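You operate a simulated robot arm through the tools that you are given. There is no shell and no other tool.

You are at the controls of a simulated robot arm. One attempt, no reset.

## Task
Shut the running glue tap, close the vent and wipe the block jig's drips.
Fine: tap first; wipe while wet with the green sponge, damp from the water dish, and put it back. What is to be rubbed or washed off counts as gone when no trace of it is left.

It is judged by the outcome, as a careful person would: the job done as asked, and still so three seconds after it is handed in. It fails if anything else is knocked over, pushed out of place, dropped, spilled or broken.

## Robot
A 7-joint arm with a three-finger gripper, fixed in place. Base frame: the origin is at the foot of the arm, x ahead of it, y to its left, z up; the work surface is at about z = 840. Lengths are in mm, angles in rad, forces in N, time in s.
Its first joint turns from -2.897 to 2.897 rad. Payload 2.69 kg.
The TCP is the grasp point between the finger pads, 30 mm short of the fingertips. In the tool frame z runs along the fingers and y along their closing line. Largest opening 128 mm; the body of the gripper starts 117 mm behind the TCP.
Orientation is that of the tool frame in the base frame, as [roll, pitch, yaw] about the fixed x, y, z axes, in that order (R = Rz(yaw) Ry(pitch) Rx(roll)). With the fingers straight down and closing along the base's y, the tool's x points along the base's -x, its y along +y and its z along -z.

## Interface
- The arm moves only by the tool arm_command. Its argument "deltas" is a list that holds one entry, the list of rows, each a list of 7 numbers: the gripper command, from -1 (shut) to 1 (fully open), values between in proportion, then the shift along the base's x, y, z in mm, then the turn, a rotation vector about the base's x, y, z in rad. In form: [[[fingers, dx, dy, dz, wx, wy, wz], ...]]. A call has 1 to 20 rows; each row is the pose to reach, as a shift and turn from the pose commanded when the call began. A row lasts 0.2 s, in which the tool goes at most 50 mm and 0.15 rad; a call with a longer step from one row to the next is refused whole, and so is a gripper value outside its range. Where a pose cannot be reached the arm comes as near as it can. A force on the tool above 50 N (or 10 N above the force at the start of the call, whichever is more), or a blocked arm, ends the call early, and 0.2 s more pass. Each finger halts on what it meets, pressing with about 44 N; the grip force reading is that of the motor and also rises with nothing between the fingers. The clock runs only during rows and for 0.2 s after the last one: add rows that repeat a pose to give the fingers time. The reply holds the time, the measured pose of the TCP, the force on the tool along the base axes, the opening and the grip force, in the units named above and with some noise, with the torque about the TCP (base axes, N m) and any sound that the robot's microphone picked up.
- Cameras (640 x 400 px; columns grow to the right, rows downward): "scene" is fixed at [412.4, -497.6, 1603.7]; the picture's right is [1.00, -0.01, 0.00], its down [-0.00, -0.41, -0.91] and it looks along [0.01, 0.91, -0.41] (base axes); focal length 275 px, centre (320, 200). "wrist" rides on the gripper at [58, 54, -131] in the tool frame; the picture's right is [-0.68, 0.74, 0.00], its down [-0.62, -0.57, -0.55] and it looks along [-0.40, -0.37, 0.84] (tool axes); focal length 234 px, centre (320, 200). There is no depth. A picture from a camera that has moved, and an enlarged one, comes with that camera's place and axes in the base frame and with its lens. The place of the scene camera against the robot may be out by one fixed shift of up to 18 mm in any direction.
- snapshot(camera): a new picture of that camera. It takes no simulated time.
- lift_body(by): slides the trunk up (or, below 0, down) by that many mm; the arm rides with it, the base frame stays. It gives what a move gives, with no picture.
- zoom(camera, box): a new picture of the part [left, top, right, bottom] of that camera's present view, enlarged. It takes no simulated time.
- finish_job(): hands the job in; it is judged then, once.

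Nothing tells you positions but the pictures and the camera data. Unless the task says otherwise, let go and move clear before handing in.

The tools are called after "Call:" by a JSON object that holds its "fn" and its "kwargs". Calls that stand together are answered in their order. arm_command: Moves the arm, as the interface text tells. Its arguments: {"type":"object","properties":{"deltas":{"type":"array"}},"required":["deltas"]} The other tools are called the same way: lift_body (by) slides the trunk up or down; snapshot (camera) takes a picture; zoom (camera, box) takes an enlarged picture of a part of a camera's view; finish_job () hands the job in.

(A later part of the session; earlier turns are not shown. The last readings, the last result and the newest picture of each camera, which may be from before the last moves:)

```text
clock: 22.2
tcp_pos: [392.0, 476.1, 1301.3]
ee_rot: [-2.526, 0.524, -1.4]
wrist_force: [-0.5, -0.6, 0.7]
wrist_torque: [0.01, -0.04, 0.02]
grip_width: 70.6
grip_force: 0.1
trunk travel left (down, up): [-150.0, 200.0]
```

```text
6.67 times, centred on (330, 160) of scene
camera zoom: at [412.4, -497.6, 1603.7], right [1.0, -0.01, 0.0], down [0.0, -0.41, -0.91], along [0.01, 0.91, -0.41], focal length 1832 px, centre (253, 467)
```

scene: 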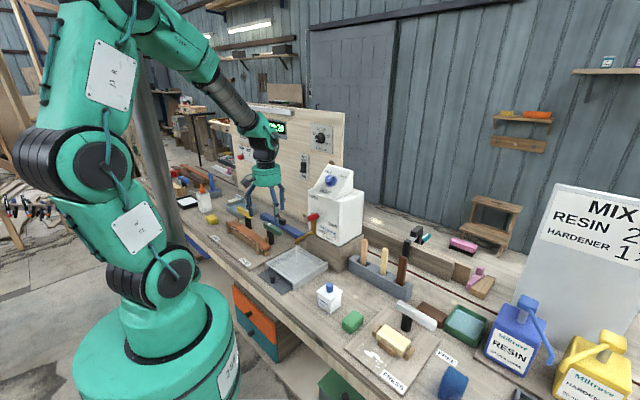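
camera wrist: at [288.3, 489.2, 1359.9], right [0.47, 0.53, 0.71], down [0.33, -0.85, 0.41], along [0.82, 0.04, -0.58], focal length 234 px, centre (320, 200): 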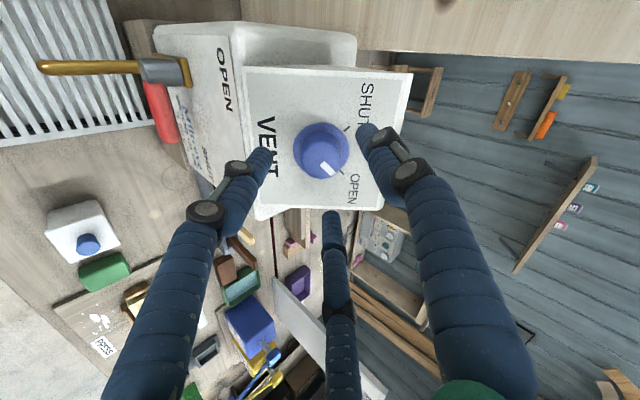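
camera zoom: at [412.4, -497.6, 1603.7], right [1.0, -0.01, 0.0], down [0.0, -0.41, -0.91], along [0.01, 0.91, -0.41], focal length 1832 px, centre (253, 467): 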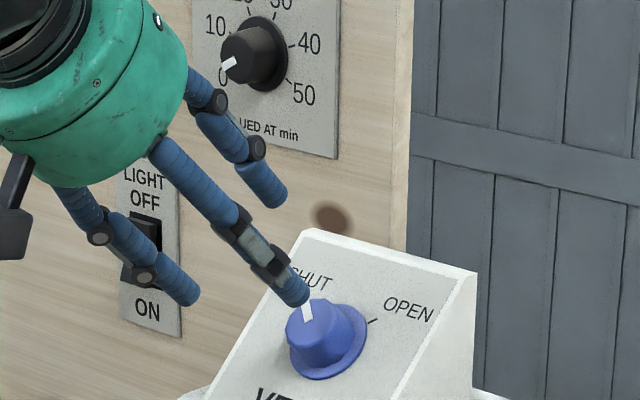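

The vent pointer sits exactly on the SHUT tick and the tap is closed. Next I'll back away, bring the tool upright and travel over to the green sponge.

Call:
{"fn": "arm_command", "kwargs": {"deltas": [[[0.1, -10, -10, 10, 0.065, 0.065, -0.0926], [0.1, -20, -25, 15, 0.131, 0.131, -0.1851], [0.1, -25, -45, 15, 0.196, 0.196, -0.2777], [0.1, -30, -70, 10, 0.262, 0.262, -0.3703], [0.1, -30, -100, 5, 0.327, 0.327, -0.4628], [0.1, -30, -130, 0, 0.3927, 0.3927, -0.5554], [0.1, -30, -130, 0, 0.3927, 0.3927, -0.5554]]]}}

Call:
{"fn": "arm_command", "kwargs": {"deltas": [[[0.1, 20, -20, -10, -0.08, 0.08, 0], [0.1, 40, -45, -25, -0.16, 0.16, 0], [0.1, 60, -75, -40, -0.24, 0.24, 0], [0.1, 80, -105, -55, -0.32, 0.32, 0], [0.1, 100, -135, -70, -0.4, 0.4, 0], [0.1, 120, -160, -90, -0.48, 0.48, 0], [0.1, 146, -175, -110, -0.555, 0.555, 0], [0.1, 146, -175, -130, -0.555, 0.555, 0], [0.1, 146, -175, -150, -0.555, 0.555, 0], [0.1, 146, -175, -150, -0.555, 0.555, 0]]]}}

Call:
{"fn": "snapshot", "kwargs": {"camera": "wrist"}}

Call:
{"fn": "snapshot", "kwargs": {"camera": "scene"}}

```text
clock: 23.8
tcp_pos: [362.6, 349.4, 1300.3]
ee_rot: [3.141, 0.785, -2.36]
wrist_force: [-0.1, -0.7, -0.2]
wrist_torque: [-0.01, -0.02, 0.04]
grip_width: 70.3
grip_force: 0.1
trunk travel left (down, up): [-150.0, 200.0]
```

```text
clock: 26.0
tcp_pos: [510.5, 172.8, 1151.2]
ee_rot: [3.141, 0.001, -2.358]
wrist_force: [-0.2, 0.5, 0.5]
wrist_torque: [-0.03, 0.0, 0.01]
grip_width: 70.3
grip_force: 0.0
trunk travel left (down, up): [-150.0, 200.0]
```

```text
taken
camera wrist: at [430.0, 170.2, 1281.7], right [-0.04, 1.0, 0.0], down [0.84, 0.03, 0.55], along [0.55, 0.02, -0.84], focal length 234 px, centre (320, 200)
```

wrist: 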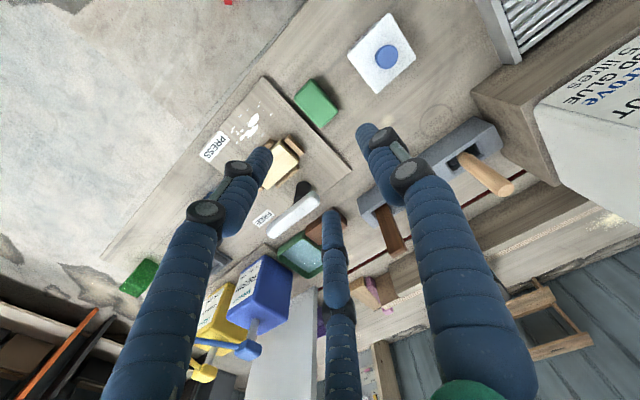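

```text
taken
```

scene: 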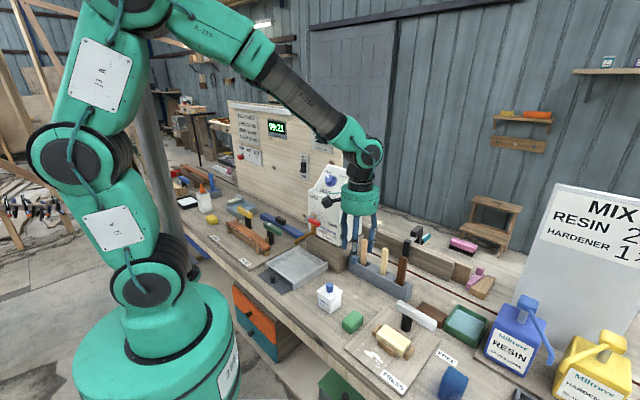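

The tool is upright above the jig area and I can see the sponge, the drips and the green dish. I'll zoom in to measure them.

Call:
{"fn": "zoom", "kwargs": {"camera": "wrist", "box": [190, 60, 350, 200]}}

Call:
{"fn": "zoom", "kwargs": {"camera": "wrist", "box": [240, 180, 360, 290]}}

Call:
{"fn": "zoom", "kwargs": {"camera": "scene", "box": [330, 300, 410, 370]}}

```text
2.86 times, centred on (270, 130) of wrist
camera zoom: at [430.0, 170.2, 1281.7], right [-0.04, 1.0, 0.0], down [0.84, 0.03, 0.55], along [0.55, 0.02, -0.84], focal length 669 px, centre (463, 400)
```

zoom: 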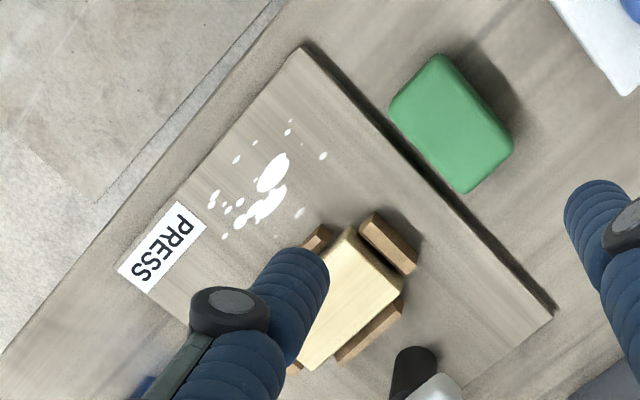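

```text
3.64 times, centred on (300, 235) of wrist
camera zoom: at [430.0, 170.2, 1281.7], right [-0.04, 1.0, 0.0], down [0.84, 0.03, 0.55], along [0.55, 0.02, -0.84], focal length 852 px, centre (393, 73)
```

zoom: 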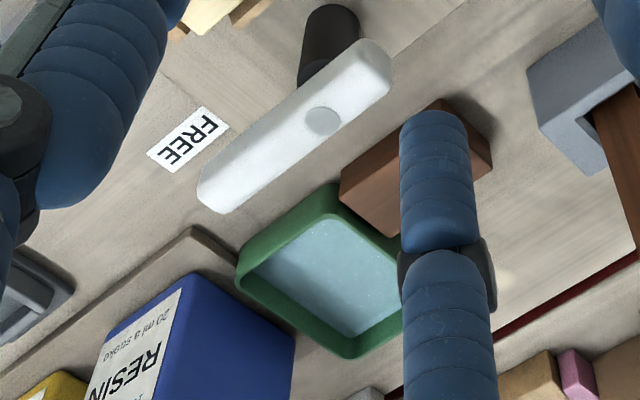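

```text
5.71 times, centred on (370, 335) of scene
camera zoom: at [412.4, -497.6, 1603.7], right [1.0, -0.01, 0.0], down [0.0, -0.41, -0.91], along [0.01, 0.91, -0.41], focal length 1570 px, centre (34, -571)
```

zoom: 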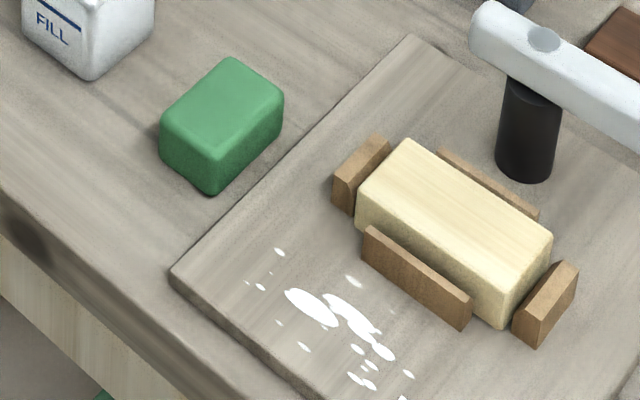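

The sponge centre is about (s=479, q=−242), roughly 65 mm along s and 42 mm along q, and the jig board's edge is close on its right side. So I plan to grip it along s. Before that I'll compare the two dishes to be sure which one is water.

Call:
{"fn": "zoom", "kwargs": {"camera": "scene", "box": [222, 190, 262, 220]}}

Call:
{"fn": "zoom", "kwargs": {"camera": "scene", "box": [435, 298, 495, 345]}}

Call:
{"fn": "zoom", "kwargs": {"camera": "scene", "box": [170, 185, 220, 220]}}

Call:
{"fn": "zoom", "kwargs": {"camera": "scene", "box": [335, 300, 385, 340]}}

```text
13.33 times, centred on (242, 205) of scene
camera zoom: at [412.4, -497.6, 1603.7], right [1.0, -0.01, 0.0], down [0.0, -0.41, -0.91], along [0.01, 0.91, -0.41], focal length 3664 px, centre (1360, 133)
```

zoom: 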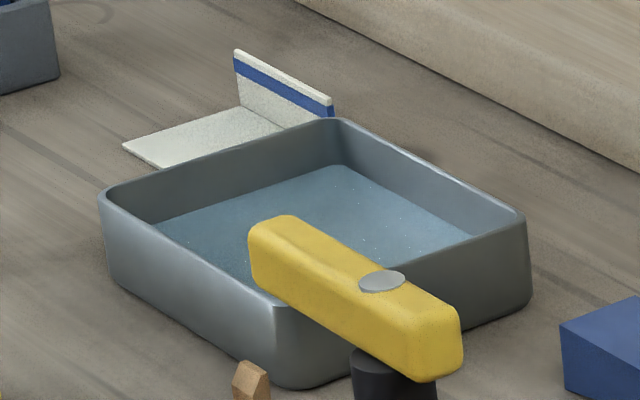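

```text
8.51 times, centred on (465, 322) of scene
camera zoom: at [412.4, -497.6, 1603.7], right [1.0, -0.01, 0.0], down [0.0, -0.41, -0.91], along [0.01, 0.91, -0.41], focal length 2339 px, centre (-914, -834)
```

zoom: 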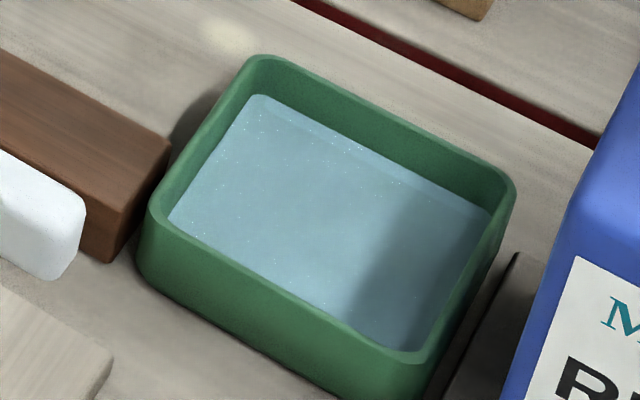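

```text
11.43 times, centred on (195, 202) of scene
camera zoom: at [412.4, -497.6, 1603.7], right [1.0, -0.01, 0.0], down [0.0, -0.41, -0.91], along [0.01, 0.91, -0.41], focal length 3141 px, centre (1749, 171)
```

zoom: 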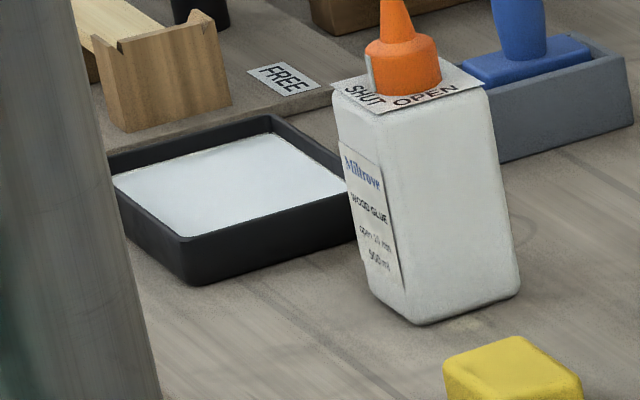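

```text
10.00 times, centred on (360, 320) of scene
camera zoom: at [412.4, -497.6, 1603.7], right [1.0, -0.01, 0.0], down [0.0, -0.41, -0.91], along [0.01, 0.91, -0.41], focal length 2748 px, centre (-80, -1000)
```

zoom: 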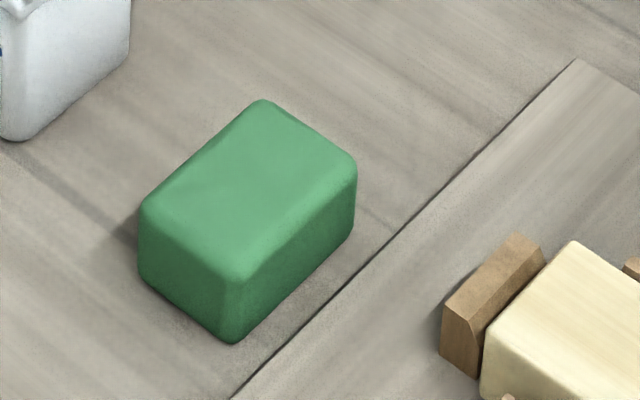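

Both dishes look alike, but the green dish stands with the green sponge at the block jig, and the black one holds white glue, so I'll use the green dish. I'll turn the fingers to close along the sponge's length and come down above it with a 90 mm opening.

Call:
{"fn": "arm_command", "kwargs": {"deltas": [[[0.4, 0, 0, -10, 0, 0, -0.14], [0.4, 0, -1, -25, 0, 0, -0.28], [0.4, 0, -1, -40, 0, 0, -0.42], [0.4, 0, -2, -60, 0, 0, -0.56], [0.4, 0, -2, -80, 0, 0, -0.7], [0.4, 0.5, -3, -100, 0, 0, -0.84], [0.4, 0.5, -3, -120, 0, 0, -0.98], [0.4, 0.5, -3, -140, 0, 0, -1.12], [0.4, 0.8, -4, -160, 0, 0, -1.26], [0.4, 0.8, -4.3, -175, 0, 0, -1.4], [0.4, 0.8, -4.3, -190, 0, 0, -1.5], [0.4, 0.8, -4.3, -190, 0, 0, -1.571], [0.4, 0.8, -4.3, -190, 0, 0, -1.571]]]}}

Call:
{"fn": "snapshot", "kwargs": {"camera": "wrist"}}

Call:
{"fn": "zoom", "kwargs": {"camera": "scene", "box": [310, 260, 430, 350]}}

```text
clock: 28.8
tcp_pos: [509.1, 168.1, 959.8]
ee_rot: [-3.141, 0.0, 2.355]
wrist_force: [-0.6, -0.1, -0.6]
wrist_torque: [0.01, -0.01, -0.02]
grip_width: 89.5
grip_force: 0.0
trunk travel left (down, up): [-150.0, 200.0]
```

```text
taken
camera wrist: at [505.6, 248.5, 1090.8], right [1.0, 0.04, 0.0], down [0.03, -0.84, 0.55], along [0.02, -0.55, -0.84], focal length 234 px, centre (320, 200)
```

wrist: 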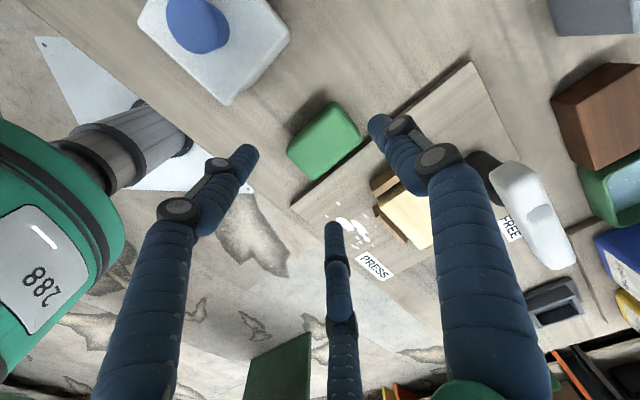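

```text
4.44 times, centred on (370, 305) of scene
camera zoom: at [412.4, -497.6, 1603.7], right [1.0, -0.01, 0.0], down [0.0, -0.41, -0.91], along [0.01, 0.91, -0.41], focal length 1221 px, centre (98, -267)
```

zoom: 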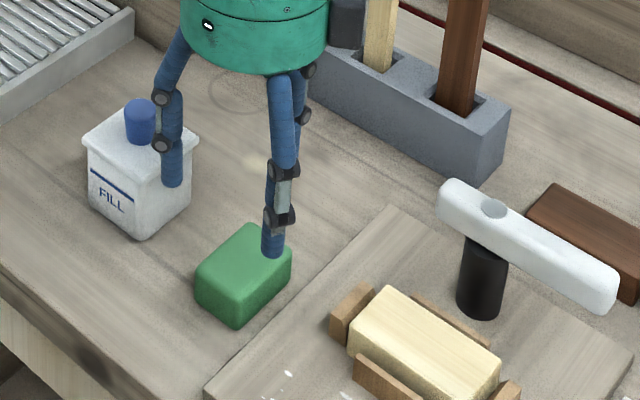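

I'm above the sponge with the fingers spanning its length. A closer look will let me fine-tune before descending.

Call:
{"fn": "zoom", "kwargs": {"camera": "wrist", "box": [250, 80, 410, 200]}}

```text
3.33 times, centred on (330, 140) of wrist
camera zoom: at [505.6, 248.5, 1090.8], right [1.0, 0.04, 0.0], down [0.03, -0.84, 0.55], along [0.02, -0.55, -0.84], focal length 781 px, centre (287, 400)
```

zoom: 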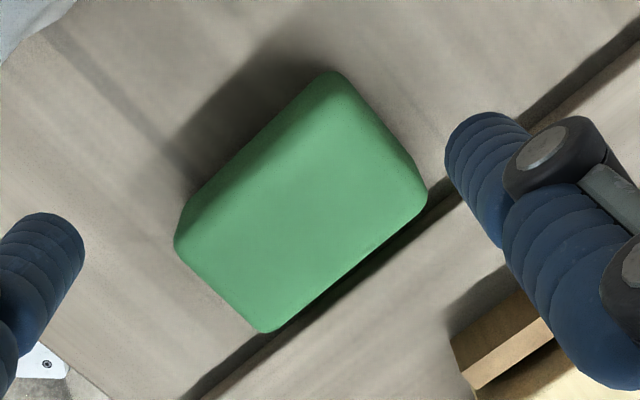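

The sponge is at s 450–514, q −262 to −222, with its top at about z=872. I'll shift 2 mm, descend until the tips are 10 mm above the bench, and close.

Call:
{"fn": "arm_command", "kwargs": {"deltas": [[[0.4, 2.2, 0.4, -25, 0, 0, 0], [0.4, 2.2, 0.4, -50, 0, 0, 0], [0.4, 2.2, 0.4, -70, 0, 0, 0], [0.4, 2.2, 0.4, -80, 0, 0, 0], [0.1, 2.2, 0.4, -80, 0, 0, 0], [-0.1, 2.2, 0.4, -80, 0, 0, 0], [-0.2, 2.2, 0.4, -80, 0, 0, 0], [-0.2, 2.2, 0.4, -80, 0, 0, 0]]]}}

Call:
{"fn": "snapshot", "kwargs": {"camera": "wrist"}}

Call:
{"fn": "zoom", "kwargs": {"camera": "scene", "box": [310, 260, 430, 350]}}

```text
clock: 30.6
tcp_pos: [512.0, 168.2, 880.9]
ee_rot: [3.141, 0.001, 2.354]
wrist_force: [0.6, -3.7, 16.4]
wrist_torque: [-0.76, -0.16, 0.0]
grip_width: 54.4
grip_force: 2.4
trunk travel left (down, up): [-150.0, 200.0]
```

```text
taken
camera wrist: at [508.1, 248.5, 1012.8], right [1.0, 0.04, 0.0], down [0.03, -0.84, 0.55], along [0.02, -0.55, -0.84], focal length 234 px, centre (320, 200)
```

wrist: 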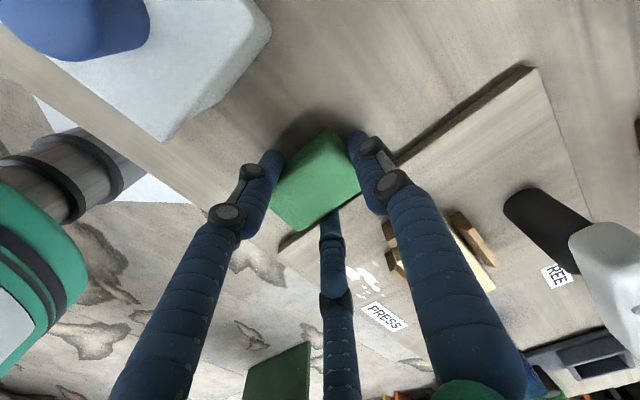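

```text
4.44 times, centred on (370, 305) of scene
camera zoom: at [412.4, -497.6, 1603.7], right [1.0, -0.01, 0.0], down [0.0, -0.41, -0.91], along [0.01, 0.91, -0.41], focal length 1221 px, centre (98, -267)
```

zoom: 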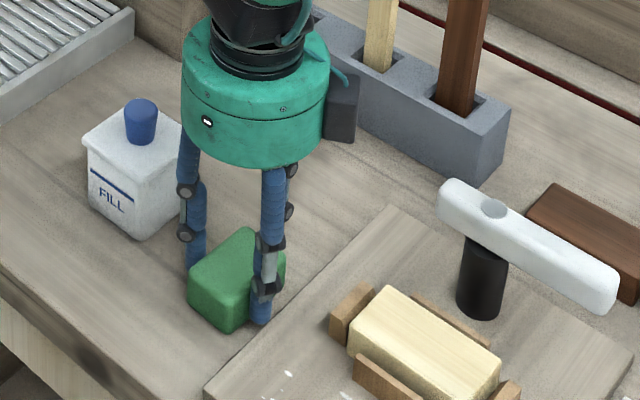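

There's an unexpected 16 N upward force and the sponge looks slightly tilted. I'll check closely before lifting.

Call:
{"fn": "zoom", "kwargs": {"camera": "wrist", "box": [240, 110, 400, 240]}}

Call:
{"fn": "zoom", "kwargs": {"camera": "scene", "box": [340, 290, 390, 340]}}

```text
3.08 times, centred on (320, 175) of wrist
camera zoom: at [508.1, 248.5, 1012.8], right [1.0, 0.04, 0.0], down [0.03, -0.84, 0.55], along [0.02, -0.55, -0.84], focal length 720 px, centre (320, 277)
```

zoom: 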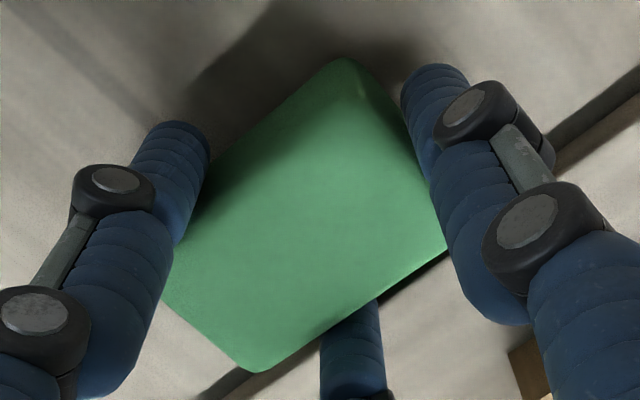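

```text
8.00 times, centred on (365, 315) of scene
camera zoom: at [412.4, -497.6, 1603.7], right [1.0, -0.01, 0.0], down [0.0, -0.41, -0.91], along [0.01, 0.91, -0.41], focal length 2198 px, centre (-40, -720)
```

zoom: 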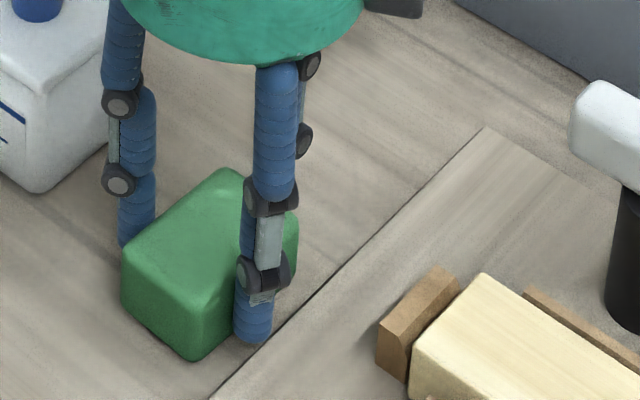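

The torque shows one finger's tip resting on the jig board's edge beside the sponge, so the three modelled digits are physical and act like a three-jaw grip. I'll raise 3.5 mm to clear the board and then close firmly.

Call:
{"fn": "arm_command", "kwargs": {"deltas": [[[-0.2, 0, 0, 2, 0, 0, 0], [-0.2, 0, 0, 3.5, 0, 0, 0], [-0.2, 0, 0, 3.5, 0, 0, 0]]]}}

Call:
{"fn": "zoom", "kwargs": {"camera": "wrist", "box": [240, 110, 400, 240]}}

```text
clock: 31.4
tcp_pos: [511.1, 168.6, 884.5]
ee_rot: [-3.141, 0.0, 2.352]
wrist_force: [-0.3, 0.3, -0.1]
wrist_torque: [0.01, -0.01, 0.0]
grip_width: 52.3
grip_force: 8.2
trunk travel left (down, up): [-150.0, 200.0]
```

```text
3.08 times, centred on (320, 175) of wrist
camera zoom: at [507.6, 249.0, 1015.0], right [1.0, 0.04, 0.0], down [0.03, -0.84, 0.55], along [0.02, -0.55, -0.84], focal length 720 px, centre (320, 277)
```

zoom: 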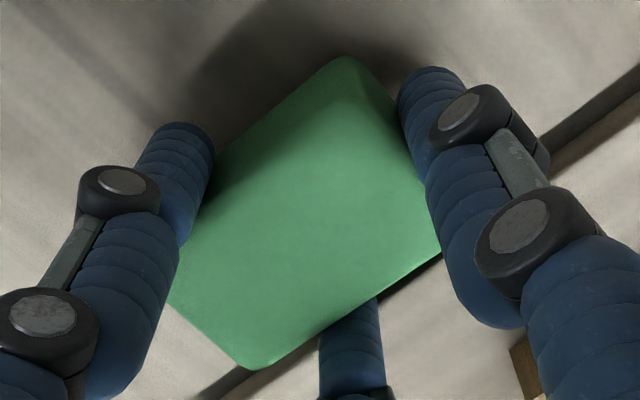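

Clear of the board now, with no force. I'll tighten the grip.

Call:
{"fn": "arm_command", "kwargs": {"deltas": [[[-0.25, 0, 0, 0, 0, 0, 0], [-0.35, 0, 0, 0, 0, 0, 0], [-0.35, 0, 0, 0, 0, 0, 0], [-0.35, 0, 0, 0, 0, 0, 0]]]}}

Call:
{"fn": "zoom", "kwargs": {"camera": "wrist", "box": [240, 110, 400, 240]}}

Call:
{"fn": "zoom", "kwargs": {"camera": "scene", "box": [340, 290, 390, 340]}}

```text
clock: 32.4
tcp_pos: [511.9, 169.4, 883.0]
ee_rot: [-3.142, -0.001, 2.353]
wrist_force: [-0.3, 0.5, -0.6]
wrist_torque: [0.02, 0.0, 0.0]
grip_width: 50.8
grip_force: 43.8
trunk travel left (down, up): [-150.0, 200.0]
```

```text
3.08 times, centred on (320, 175) of wrist
camera zoom: at [507.8, 249.1, 1015.2], right [1.0, 0.04, 0.0], down [0.03, -0.84, 0.55], along [0.02, -0.55, -0.84], focal length 720 px, centre (320, 277)
```

zoom: 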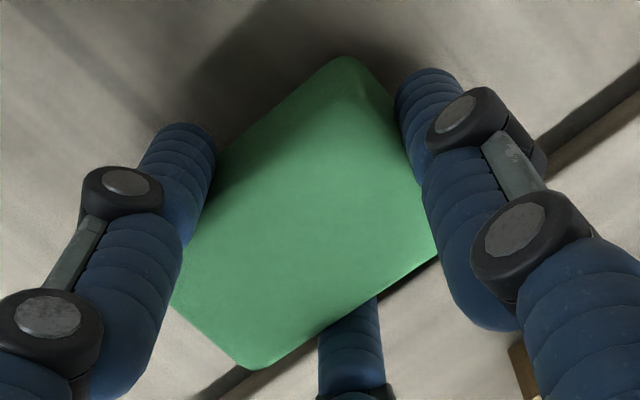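

```text
8.00 times, centred on (365, 315) of scene
camera zoom: at [412.4, -497.6, 1603.7], right [1.0, -0.01, 0.0], down [0.0, -0.41, -0.91], along [0.01, 0.91, -0.41], focal length 2198 px, centre (-40, -720)
```

zoom: 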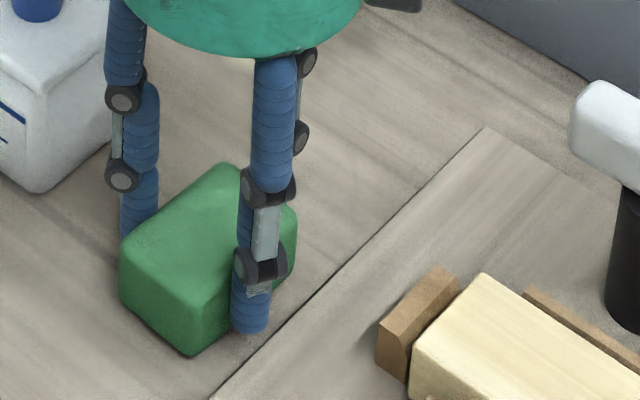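

The sponge is gripped firmly with its centre about 8 mm toward −s from the TCP. I'll lift it straight up and check the hold.

Call:
{"fn": "arm_command", "kwargs": {"deltas": [[[-0.35, 0, 0, 10, 0, 0, 0], [-0.35, 0, 0, 30, 0, 0, 0], [-0.35, 0, 0, 60, 0, 0, 0], [-0.35, 0, 0, 90, 0, 0, 0], [-0.35, 0, 0, 120, 0, 0, 0], [-0.35, 0, 0, 120, 0, 0, 0]]]}}

Call:
{"fn": "snapshot", "kwargs": {"camera": "wrist"}}

Call:
{"fn": "zoom", "kwargs": {"camera": "scene", "box": [310, 220, 510, 360]}}

```text
clock: 33.8
tcp_pos: [510.0, 169.8, 1003.3]
ee_rot: [3.141, 0.0, 2.353]
wrist_force: [0.5, -0.3, -0.1]
wrist_torque: [-0.03, -0.01, 0.0]
grip_width: 50.7
grip_force: 44.1
trunk travel left (down, up): [-150.0, 200.0]
```

```text
taken
camera wrist: at [507.0, 248.7, 1135.4], right [1.0, 0.04, 0.0], down [0.03, -0.84, 0.55], along [0.02, -0.55, -0.84], focal length 234 px, centre (320, 200)
```

wrist: 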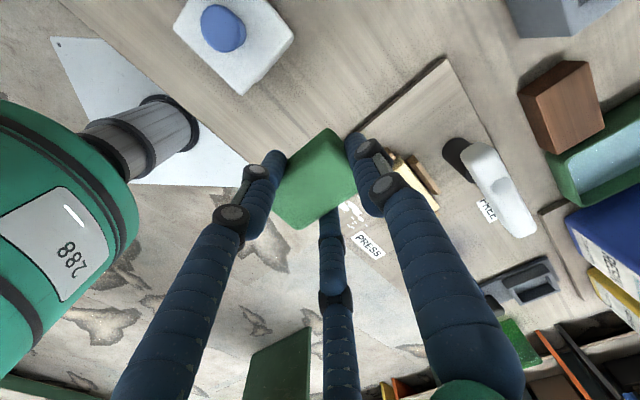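

```text
2.86 times, centred on (410, 290) of scene
camera zoom: at [412.4, -497.6, 1603.7], right [1.0, -0.01, 0.0], down [0.0, -0.41, -0.91], along [0.01, 0.91, -0.41], focal length 785 px, centre (63, -57)
```

zoom: 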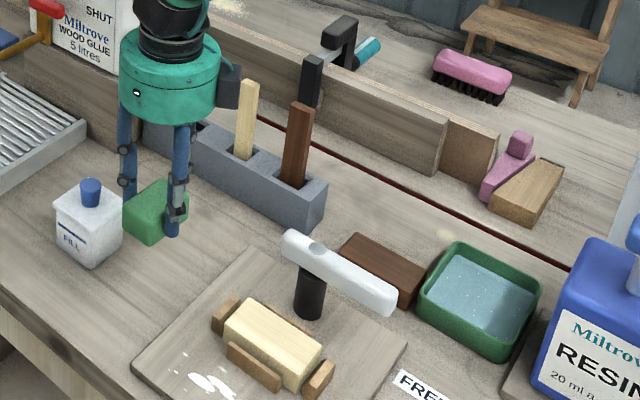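

The sponge came up cleanly. I'll raise it further and carry it over the bench towards the green dish, stopping well above for a look.

Call:
{"fn": "arm_command", "kwargs": {"deltas": [[[-0.35, 0, 0, 40, 0, 0, 0], [-0.35, 20, 0, 75, 0, 0, 0], [-0.35, 60, -2, 100, 0, 0, 0], [-0.35, 105, -4, 110, 0, 0, 0], [-0.35, 150, -6, 115, 0, 0, 0], [-0.35, 195, -8, 115, 0, 0, 0], [-0.35, 240, -10, 115, 0, 0, 0], [-0.35, 275, -13, 115, 0, 0, 0], [-0.35, 300, -15, 115, 0, 0, 0], [-0.35, 300, -15, 115, 0, 0, 0]]]}}

Call:
{"fn": "snapshot", "kwargs": {"camera": "wrist"}}

Call:
{"fn": "zoom", "kwargs": {"camera": "scene", "box": [380, 180, 580, 360]}}

```text
clock: 36.0
tcp_pos: [812.4, 154.3, 1118.2]
ee_rot: [-3.141, 0.0, 2.355]
wrist_force: [0.9, 0.4, -1.0]
wrist_torque: [0.0, 0.05, 0.01]
grip_width: 50.5
grip_force: 43.8
trunk travel left (down, up): [-150.0, 200.0]
```

```text
taken
camera wrist: at [808.8, 234.5, 1249.4], right [1.0, 0.04, 0.0], down [0.03, -0.84, 0.55], along [0.02, -0.55, -0.84], focal length 234 px, centre (320, 200)
```

wrist: 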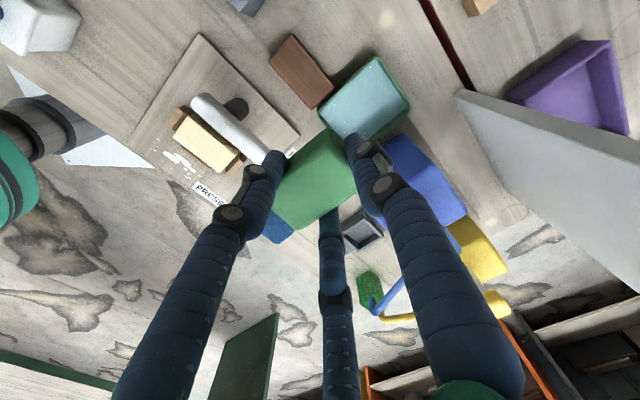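

```text
2.22 times, centred on (480, 270) of scene
camera zoom: at [412.4, -497.6, 1603.7], right [1.0, -0.01, 0.0], down [0.0, -0.41, -0.91], along [0.01, 0.91, -0.41], focal length 611 px, centre (-36, 44)
```

zoom: 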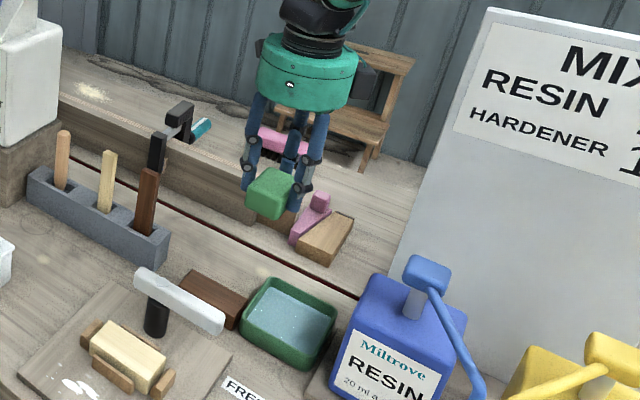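

The dish is partly visible past the sponge. I'll zoom in to fix its centre, its rim and the resin bottle's clearance.

Call:
{"fn": "zoom", "kwargs": {"camera": "wrist", "box": [280, 40, 440, 160]}}

Call:
{"fn": "zoom", "kwargs": {"camera": "scene", "box": [450, 240, 600, 370]}}

```text
3.33 times, centred on (360, 100) of wrist
camera zoom: at [808.8, 234.5, 1249.4], right [1.0, 0.04, 0.0], down [0.03, -0.84, 0.55], along [0.02, -0.55, -0.84], focal length 781 px, centre (187, 533)
```

zoom: 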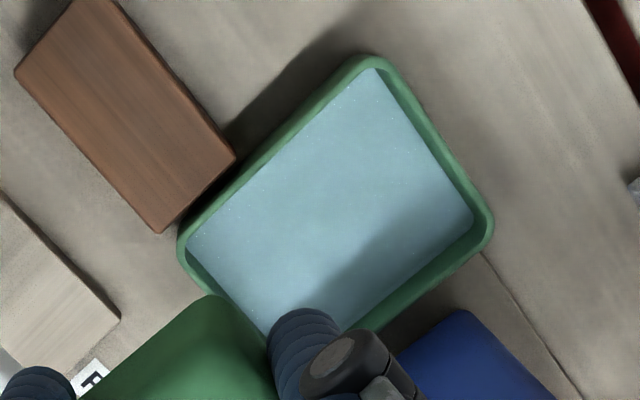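

```text
3.08 times, centred on (525, 305) of scene
camera zoom: at [412.4, -497.6, 1603.7], right [1.0, -0.01, 0.0], down [0.0, -0.41, -0.91], along [0.01, 0.91, -0.41], focal length 846 px, centre (-311, -123)
```

zoom: 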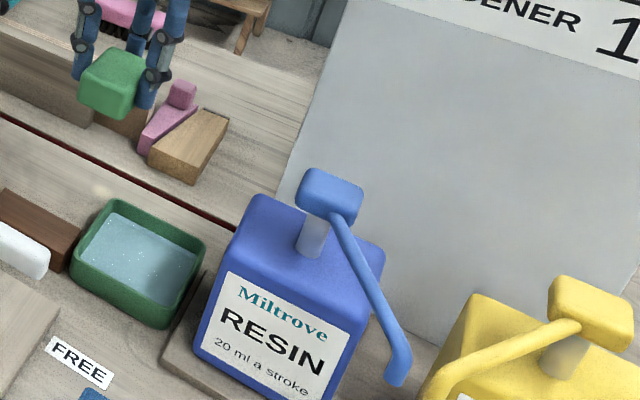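

The dish's rim is at about z=872, centred at s≈732, q≈−513, with an inner width of about 82 mm against a 72 mm hand envelope. I'll come down to just above the rim and check the centring before dipping.

Call:
{"fn": "arm_command", "kwargs": {"deltas": [[[-0.35, 34, 0, -20, 0, 0, 0], [-0.35, 68.4, 0.5, -50, 0, 0, 0], [-0.35, 68.4, 0.5, -90, 0, 0, 0], [-0.35, 68.4, 0.5, -130, 0, 0, 0], [-0.35, 68.4, 0.5, -165, 0, 0, 0], [-0.35, 68.4, 0.5, -190, 0, 0, 0], [-0.35, 68.4, 0.5, -190, 0, 0, 0]]]}}

Call:
{"fn": "snapshot", "kwargs": {"camera": "wrist"}}

Call:
{"fn": "zoom", "kwargs": {"camera": "scene", "box": [420, 250, 520, 350]}}

```text
clock: 37.6
tcp_pos: [879.9, 154.3, 928.0]
ee_rot: [3.141, 0.0, 2.355]
wrist_force: [0.1, 0.4, -0.1]
wrist_torque: [-0.01, 0.02, 0.01]
grip_width: 50.6
grip_force: 43.7
trunk travel left (down, up): [-150.0, 200.0]
```

```text
taken
camera wrist: at [876.5, 234.3, 1059.7], right [1.0, 0.04, 0.0], down [0.03, -0.84, 0.55], along [0.02, -0.55, -0.84], focal length 234 px, centre (320, 200)
```

wrist: 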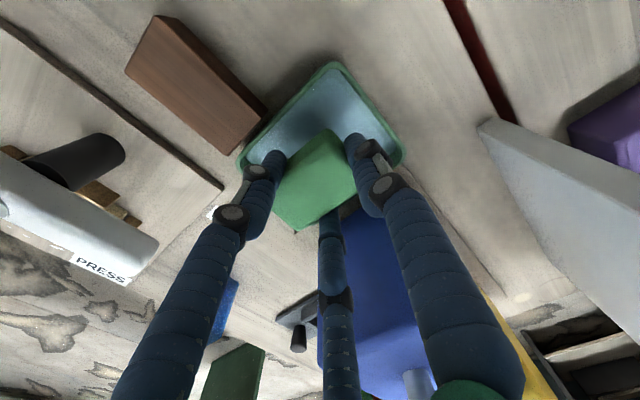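

```text
4.00 times, centred on (470, 300) of scene
camera zoom: at [412.4, -497.6, 1603.7], right [1.0, -0.01, 0.0], down [0.0, -0.41, -0.91], along [0.01, 0.91, -0.41], focal length 1099 px, centre (-280, -200)
```

zoom: 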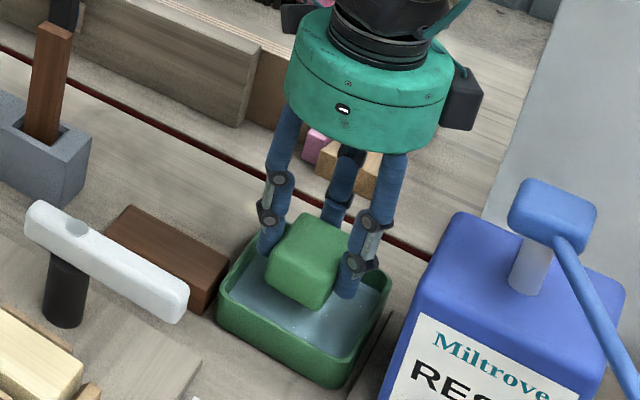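

The hand hangs over the dish. I'll zoom to compare the rim with the finger positions.

Call:
{"fn": "zoom", "kwargs": {"camera": "wrist", "box": [220, 40, 420, 220]}}

Call:
{"fn": "zoom", "kwargs": {"camera": "scene", "box": [450, 290, 530, 350]}}

```text
2.22 times, centred on (320, 130) of wrist
camera zoom: at [876.5, 234.3, 1059.7], right [1.0, 0.04, 0.0], down [0.03, -0.84, 0.55], along [0.02, -0.55, -0.84], focal length 520 px, centre (320, 356)
```

zoom: 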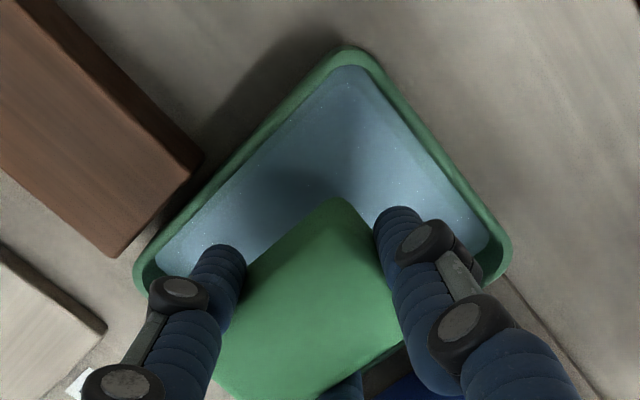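

```text
6.67 times, centred on (490, 320) of scene
camera zoom: at [412.4, -497.6, 1603.7], right [1.0, -0.01, 0.0], down [0.0, -0.41, -0.91], along [0.01, 0.91, -0.41], focal length 1832 px, centre (-813, -600)
```

zoom: 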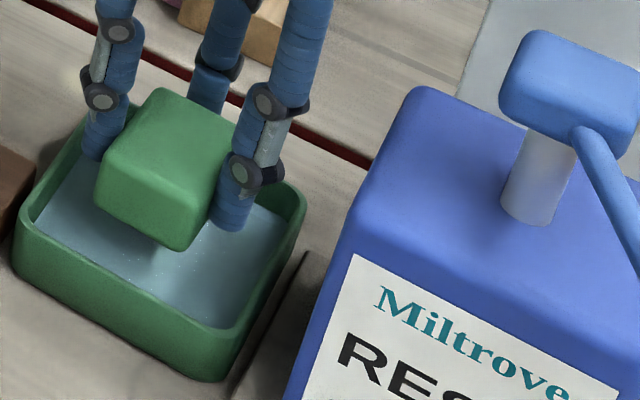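

Allowing for its rounded corners, the dish's centre is (s≈733, q≈−510), with about 5 mm finger clearance each side. I'll nudge to centre and lower the sponge gently until its bottom is in the water.

Call:
{"fn": "arm_command", "kwargs": {"deltas": [[[-0.35, -0.9, 3.3, 0, 0, 0, 0], [-0.35, -0.9, 3.3, -10, 0, 0, 0], [-0.35, -0.9, 3.3, -18, 0, 0, 0], [-0.35, -0.9, 3.3, -23, 0, 0, 0], [-0.35, -0.9, 3.3, -27, 0, 0, 0], [-0.35, -0.9, 3.3, -27, 0, 0, 0]]]}}

Call:
{"fn": "zoom", "kwargs": {"camera": "wrist", "box": [220, 40, 420, 220]}}

Call:
{"fn": "zoom", "kwargs": {"camera": "scene", "box": [430, 280, 520, 350]}}

```text
clock: 39.0
tcp_pos: [879.5, 156.1, 902.2]
ee_rot: [-3.141, 0.0, 2.354]
wrist_force: [-0.2, 0.1, 0.2]
wrist_torque: [-0.04, -0.01, -0.02]
grip_width: 50.1
grip_force: 43.8
trunk travel left (down, up): [-150.0, 200.0]
```

```text
2.22 times, centred on (320, 130) of wrist
camera zoom: at [875.6, 236.9, 1033.2], right [1.0, 0.04, 0.0], down [0.03, -0.84, 0.55], along [0.02, -0.55, -0.84], focal length 520 px, centre (320, 356)
```

zoom: 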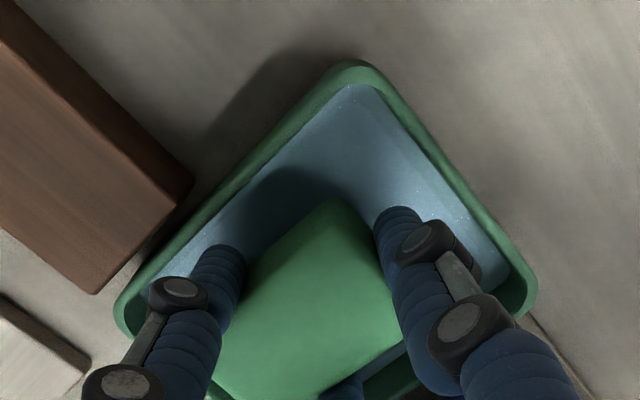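

```text
5.71 times, centred on (475, 315) of scene
camera zoom: at [412.4, -497.6, 1603.7], right [1.0, -0.01, 0.0], down [0.0, -0.41, -0.91], along [0.01, 0.91, -0.41], focal length 1570 px, centre (-566, -457)
```

zoom: 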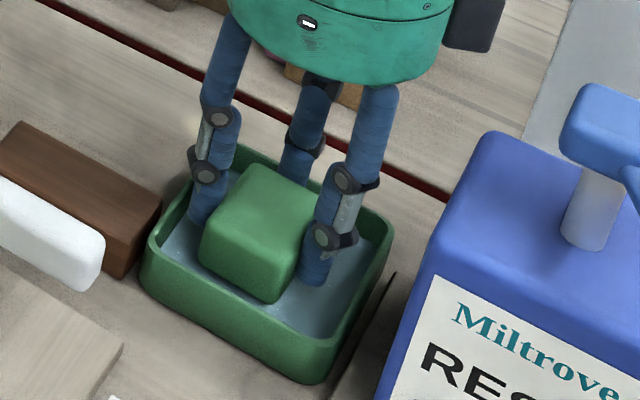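

Well centred and no contact. I'll lower another 7 mm into the water and hold for a moment.

Call:
{"fn": "arm_command", "kwargs": {"deltas": [[[-0.35, 0, 0, -3, 0, 0, 0], [-0.35, 0, 0, -5, 0, 0, 0], [-0.35, 0, 0, -7, 0, 0, 0], [-0.35, 0, 0, -7, 0, 0, 0], [-0.35, 0, 0, -7, 0, 0, 0], [-0.35, 0, 0, -7, 0, 0, 0]]]}}

Call:
{"fn": "zoom", "kwargs": {"camera": "wrist", "box": [220, 40, 420, 220]}}

Call:
{"fn": "zoom", "kwargs": {"camera": "scene", "box": [430, 280, 520, 350]}}

```text
clock: 40.4
tcp_pos: [878.8, 156.6, 893.5]
ee_rot: [3.142, 0.002, 2.354]
wrist_force: [0.1, -0.3, -0.2]
wrist_torque: [0.0, -0.01, -0.01]
grip_width: 50.1
grip_force: 44.0
trunk travel left (down, up): [-150.0, 200.0]
```

```text
2.22 times, centred on (320, 130) of wrist
camera zoom: at [875.4, 237.6, 1025.6], right [1.0, 0.04, 0.0], down [0.03, -0.84, 0.55], along [0.02, -0.55, -0.84], focal length 520 px, centre (320, 356)
```

zoom: 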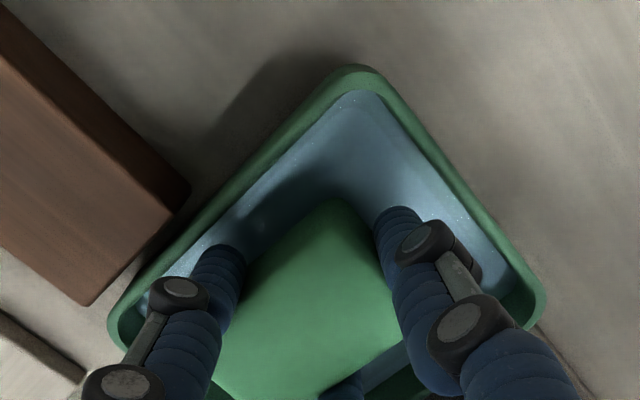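

```text
5.71 times, centred on (475, 315) of scene
camera zoom: at [412.4, -497.6, 1603.7], right [1.0, -0.01, 0.0], down [0.0, -0.41, -0.91], along [0.01, 0.91, -0.41], focal length 1570 px, centre (-566, -457)
```

zoom: 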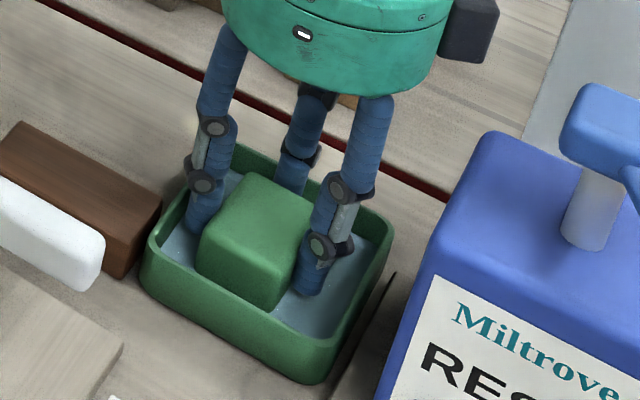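

No contact yet and the sponge already looks darker. I'll go 3 mm deeper to be sure, then lift out slowly.

Call:
{"fn": "arm_command", "kwargs": {"deltas": [[[-0.35, 0, 0, -1.5, 0, 0, 0], [-0.35, 0, 0, -3, 0, 0, 0], [-0.35, 0, 0, -3, 0, 0, 0], [-0.35, 0, 0, -3, 0, 0, 0]]]}}

Call:
{"fn": "zoom", "kwargs": {"camera": "scene", "box": [430, 280, 520, 350]}}

```text
clock: 41.4
tcp_pos: [880.3, 157.6, 891.6]
ee_rot: [3.141, 0.001, 2.355]
wrist_force: [0.4, 0.4, -0.8]
wrist_torque: [-0.04, 0.0, 0.02]
grip_width: 50.2
grip_force: 44.1
trunk travel left (down, up): [-150.0, 200.0]
```

```text
5.71 times, centred on (475, 315) of scene
camera zoom: at [412.4, -497.6, 1603.7], right [1.0, -0.01, 0.0], down [0.0, -0.41, -0.91], along [0.01, 0.91, -0.41], focal length 1570 px, centre (-566, -457)
```

zoom: 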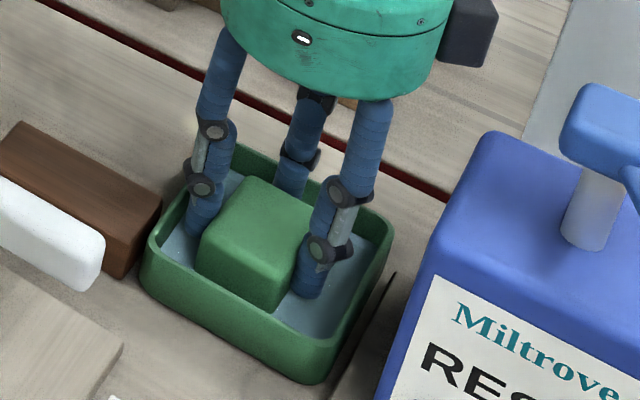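

The sponge is wet and visibly darker. I'll lift it out slowly and hold briefly over the dish.

Call:
{"fn": "arm_command", "kwargs": {"deltas": [[[-0.35, 0, 0, 8, 0, 0, 0], [-0.35, 0, 0, 18, 0, 0, 0], [-0.35, 0, 0, 30, 0, 0, 0], [-0.35, 0, 0, 40, 0, 0, 0], [-0.35, 0, 0, 40, 0, 0, 0], [-0.35, 0, 0, 75, 0, 0, 0], [-0.35, 0, 0, 115, 0, 0, 0], [-0.35, 0, 0, 155, 0, 0, 0], [-0.35, 0, 0, 190, 0, 0, 0], [-0.35, 0, 0, 190, 0, 0, 0]]]}}

Call:
{"fn": "snapshot", "kwargs": {"camera": "wrist"}}

Call:
{"fn": "zoom", "kwargs": {"camera": "scene", "box": [380, 200, 540, 350]}}

```text
clock: 43.6
tcp_pos: [880.0, 156.1, 1081.4]
ee_rot: [-3.141, -0.001, 2.355]
wrist_force: [-0.8, -0.1, -0.8]
wrist_torque: [-0.01, 0.01, -0.01]
grip_width: 49.8
grip_force: 43.6
trunk travel left (down, up): [-150.0, 200.0]
```

```text
taken
camera wrist: at [875.3, 236.4, 1212.0], right [1.0, 0.04, 0.0], down [0.03, -0.84, 0.55], along [0.02, -0.55, -0.84], focal length 234 px, centre (320, 200)
```

wrist: 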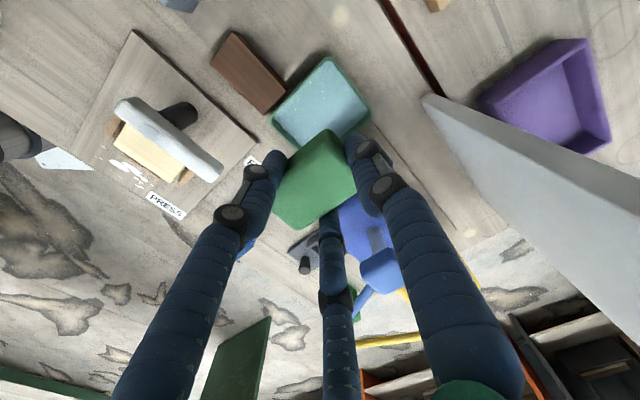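

```text
2.67 times, centred on (460, 275) of scene
camera zoom: at [412.4, -497.6, 1603.7], right [1.0, -0.01, 0.0], down [0.0, -0.41, -0.91], along [0.01, 0.91, -0.41], focal length 733 px, centre (-53, 0)
```

zoom: 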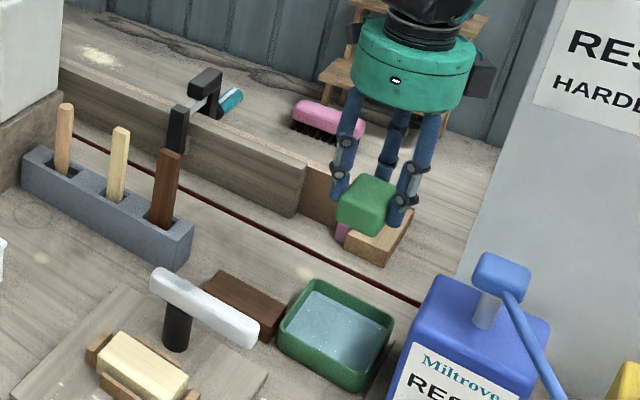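

The sponge is out, dripping nothing visible. I'll carry it back over the jig while turning the hand 180°, so that no finger sticks out towards the block's rail when wiping.

Call:
{"fn": "arm_command", "kwargs": {"deltas": [[[-0.35, -10, -3, 10, 0, 0, 0.145], [-0.35, -30, -9, 10, 0, 0, 0.29], [-0.35, -55, -17, 10, 0, 0, 0.435], [-0.35, -80, -25, 10, 0, 0, 0.58], [-0.35, -105, -33, 10, 0, 0, 0.725], [-0.35, -130, -41, 10, 0, 0, 0.87], [-0.35, -155, -49, 10, 0, 0, 1.015], [-0.35, -180, -57, 10, 0, 0, 1.16], [-0.35, -205, -65, 10, 0, 0, 1.305], [-0.35, -230, -73, 10, 0, 0, 1.45], [-0.35, -255, -80, 10, 0, 0, 1.595], [-0.35, -280, -88, 10, 0, 0, 1.74], [-0.35, -305, -96, 10, 0, 0, 1.885], [-0.35, -325, -101, 5, 0, 0, 2.03], [-0.35, -338.6, -105, 0, 0, 0, 2.17], [-0.35, -338.6, -105, 0, 0, 0, 2.17]]]}}

Call:
{"fn": "arm_command", "kwargs": {"deltas": [[[-0.35, 0, 0, -15, 0, 0, 0.14], [-0.35, 0, 0, -30, 0, 0, 0.28], [-0.35, 0, 0, -45, 0, 0, 0.42], [-0.35, 0, 0, -60, 0, 0, 0.56], [-0.35, 0, 0, -75, 0, 0, 0.7], [-0.35, 0, 0, -90, 0, 0, 0.84], [-0.35, 0, 0, -100, 0, 0, 0.9716], [-0.35, 0, 0, -100, 0, 0, 0.9716]]]}}

Call:
{"fn": "snapshot", "kwargs": {"camera": "wrist"}}

Call:
{"fn": "zoom", "kwargs": {"camera": "scene", "box": [310, 260, 450, 380]}}

```text
clock: 47.0
tcp_pos: [539.1, 53.0, 1082.5]
ee_rot: [3.141, 0.0, -1.759]
wrist_force: [0.7, 0.1, -0.2]
wrist_torque: [0.0, -0.02, 0.01]
grip_width: 50.1
grip_force: 44.5
trunk travel left (down, up): [-150.0, 200.0]
```

```text
clock: 48.8
tcp_pos: [540.9, 53.4, 981.2]
ee_rot: [3.141, 0.0, -0.785]
wrist_force: [0.2, -0.3, -0.7]
wrist_torque: [-0.02, 0.0, -0.06]
grip_width: 50.2
grip_force: 43.5
trunk travel left (down, up): [-150.0, 200.0]
```

```text
taken
camera wrist: at [543.8, -24.5, 1112.4], right [-1.0, -0.04, 0.0], down [-0.04, 0.84, 0.55], along [-0.02, 0.55, -0.84], focal length 234 px, centre (320, 200)
```

wrist: 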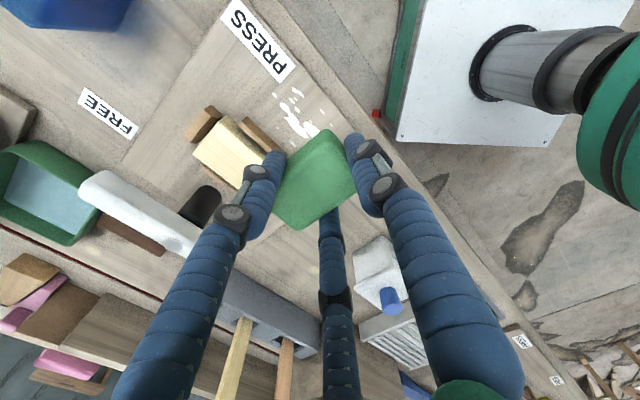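

```text
3.33 times, centred on (380, 320) of scene
camera zoom: at [412.4, -497.6, 1603.7], right [1.0, -0.01, 0.0], down [0.0, -0.41, -0.91], along [0.01, 0.91, -0.41], focal length 916 px, centre (120, -200)
```

zoom: 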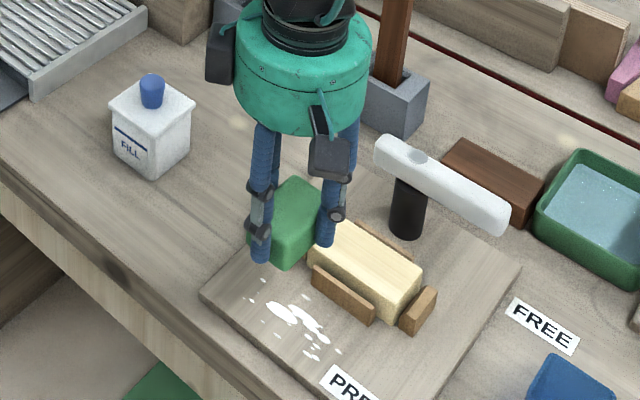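

Flipped and hovering beside the block. I'll zoom in on the drips and rail for exact extents.

Call:
{"fn": "zoom", "kwargs": {"camera": "wrist", "box": [220, 40, 380, 180]}}

Call:
{"fn": "zoom", "kwargs": {"camera": "scene", "box": [350, 320, 430, 390]}}

```text
2.86 times, centred on (300, 110) of wrist
camera zoom: at [543.8, -24.5, 1112.4], right [-1.0, -0.04, 0.0], down [-0.04, 0.84, 0.55], along [-0.02, 0.55, -0.84], focal length 669 px, centre (377, 457)
```

zoom: 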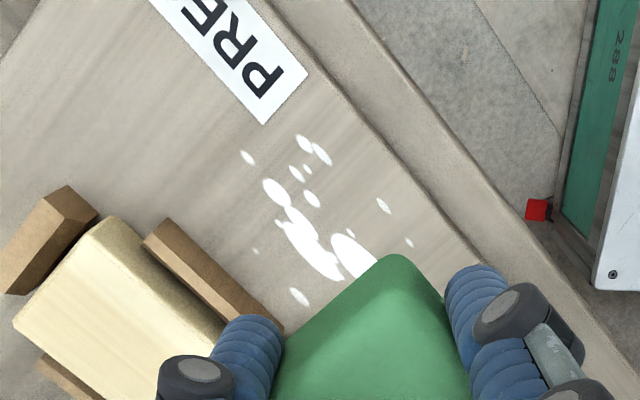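

```text
5.71 times, centred on (390, 355) of scene
camera zoom: at [412.4, -497.6, 1603.7], right [1.0, -0.01, 0.0], down [0.0, -0.41, -0.91], along [0.01, 0.91, -0.41], focal length 1570 px, centre (-80, -686)
```

zoom: 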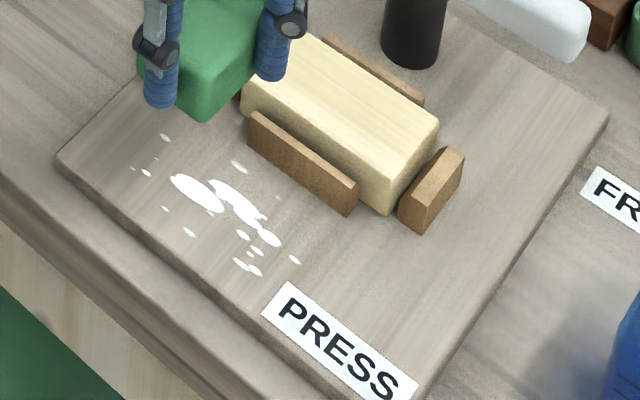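

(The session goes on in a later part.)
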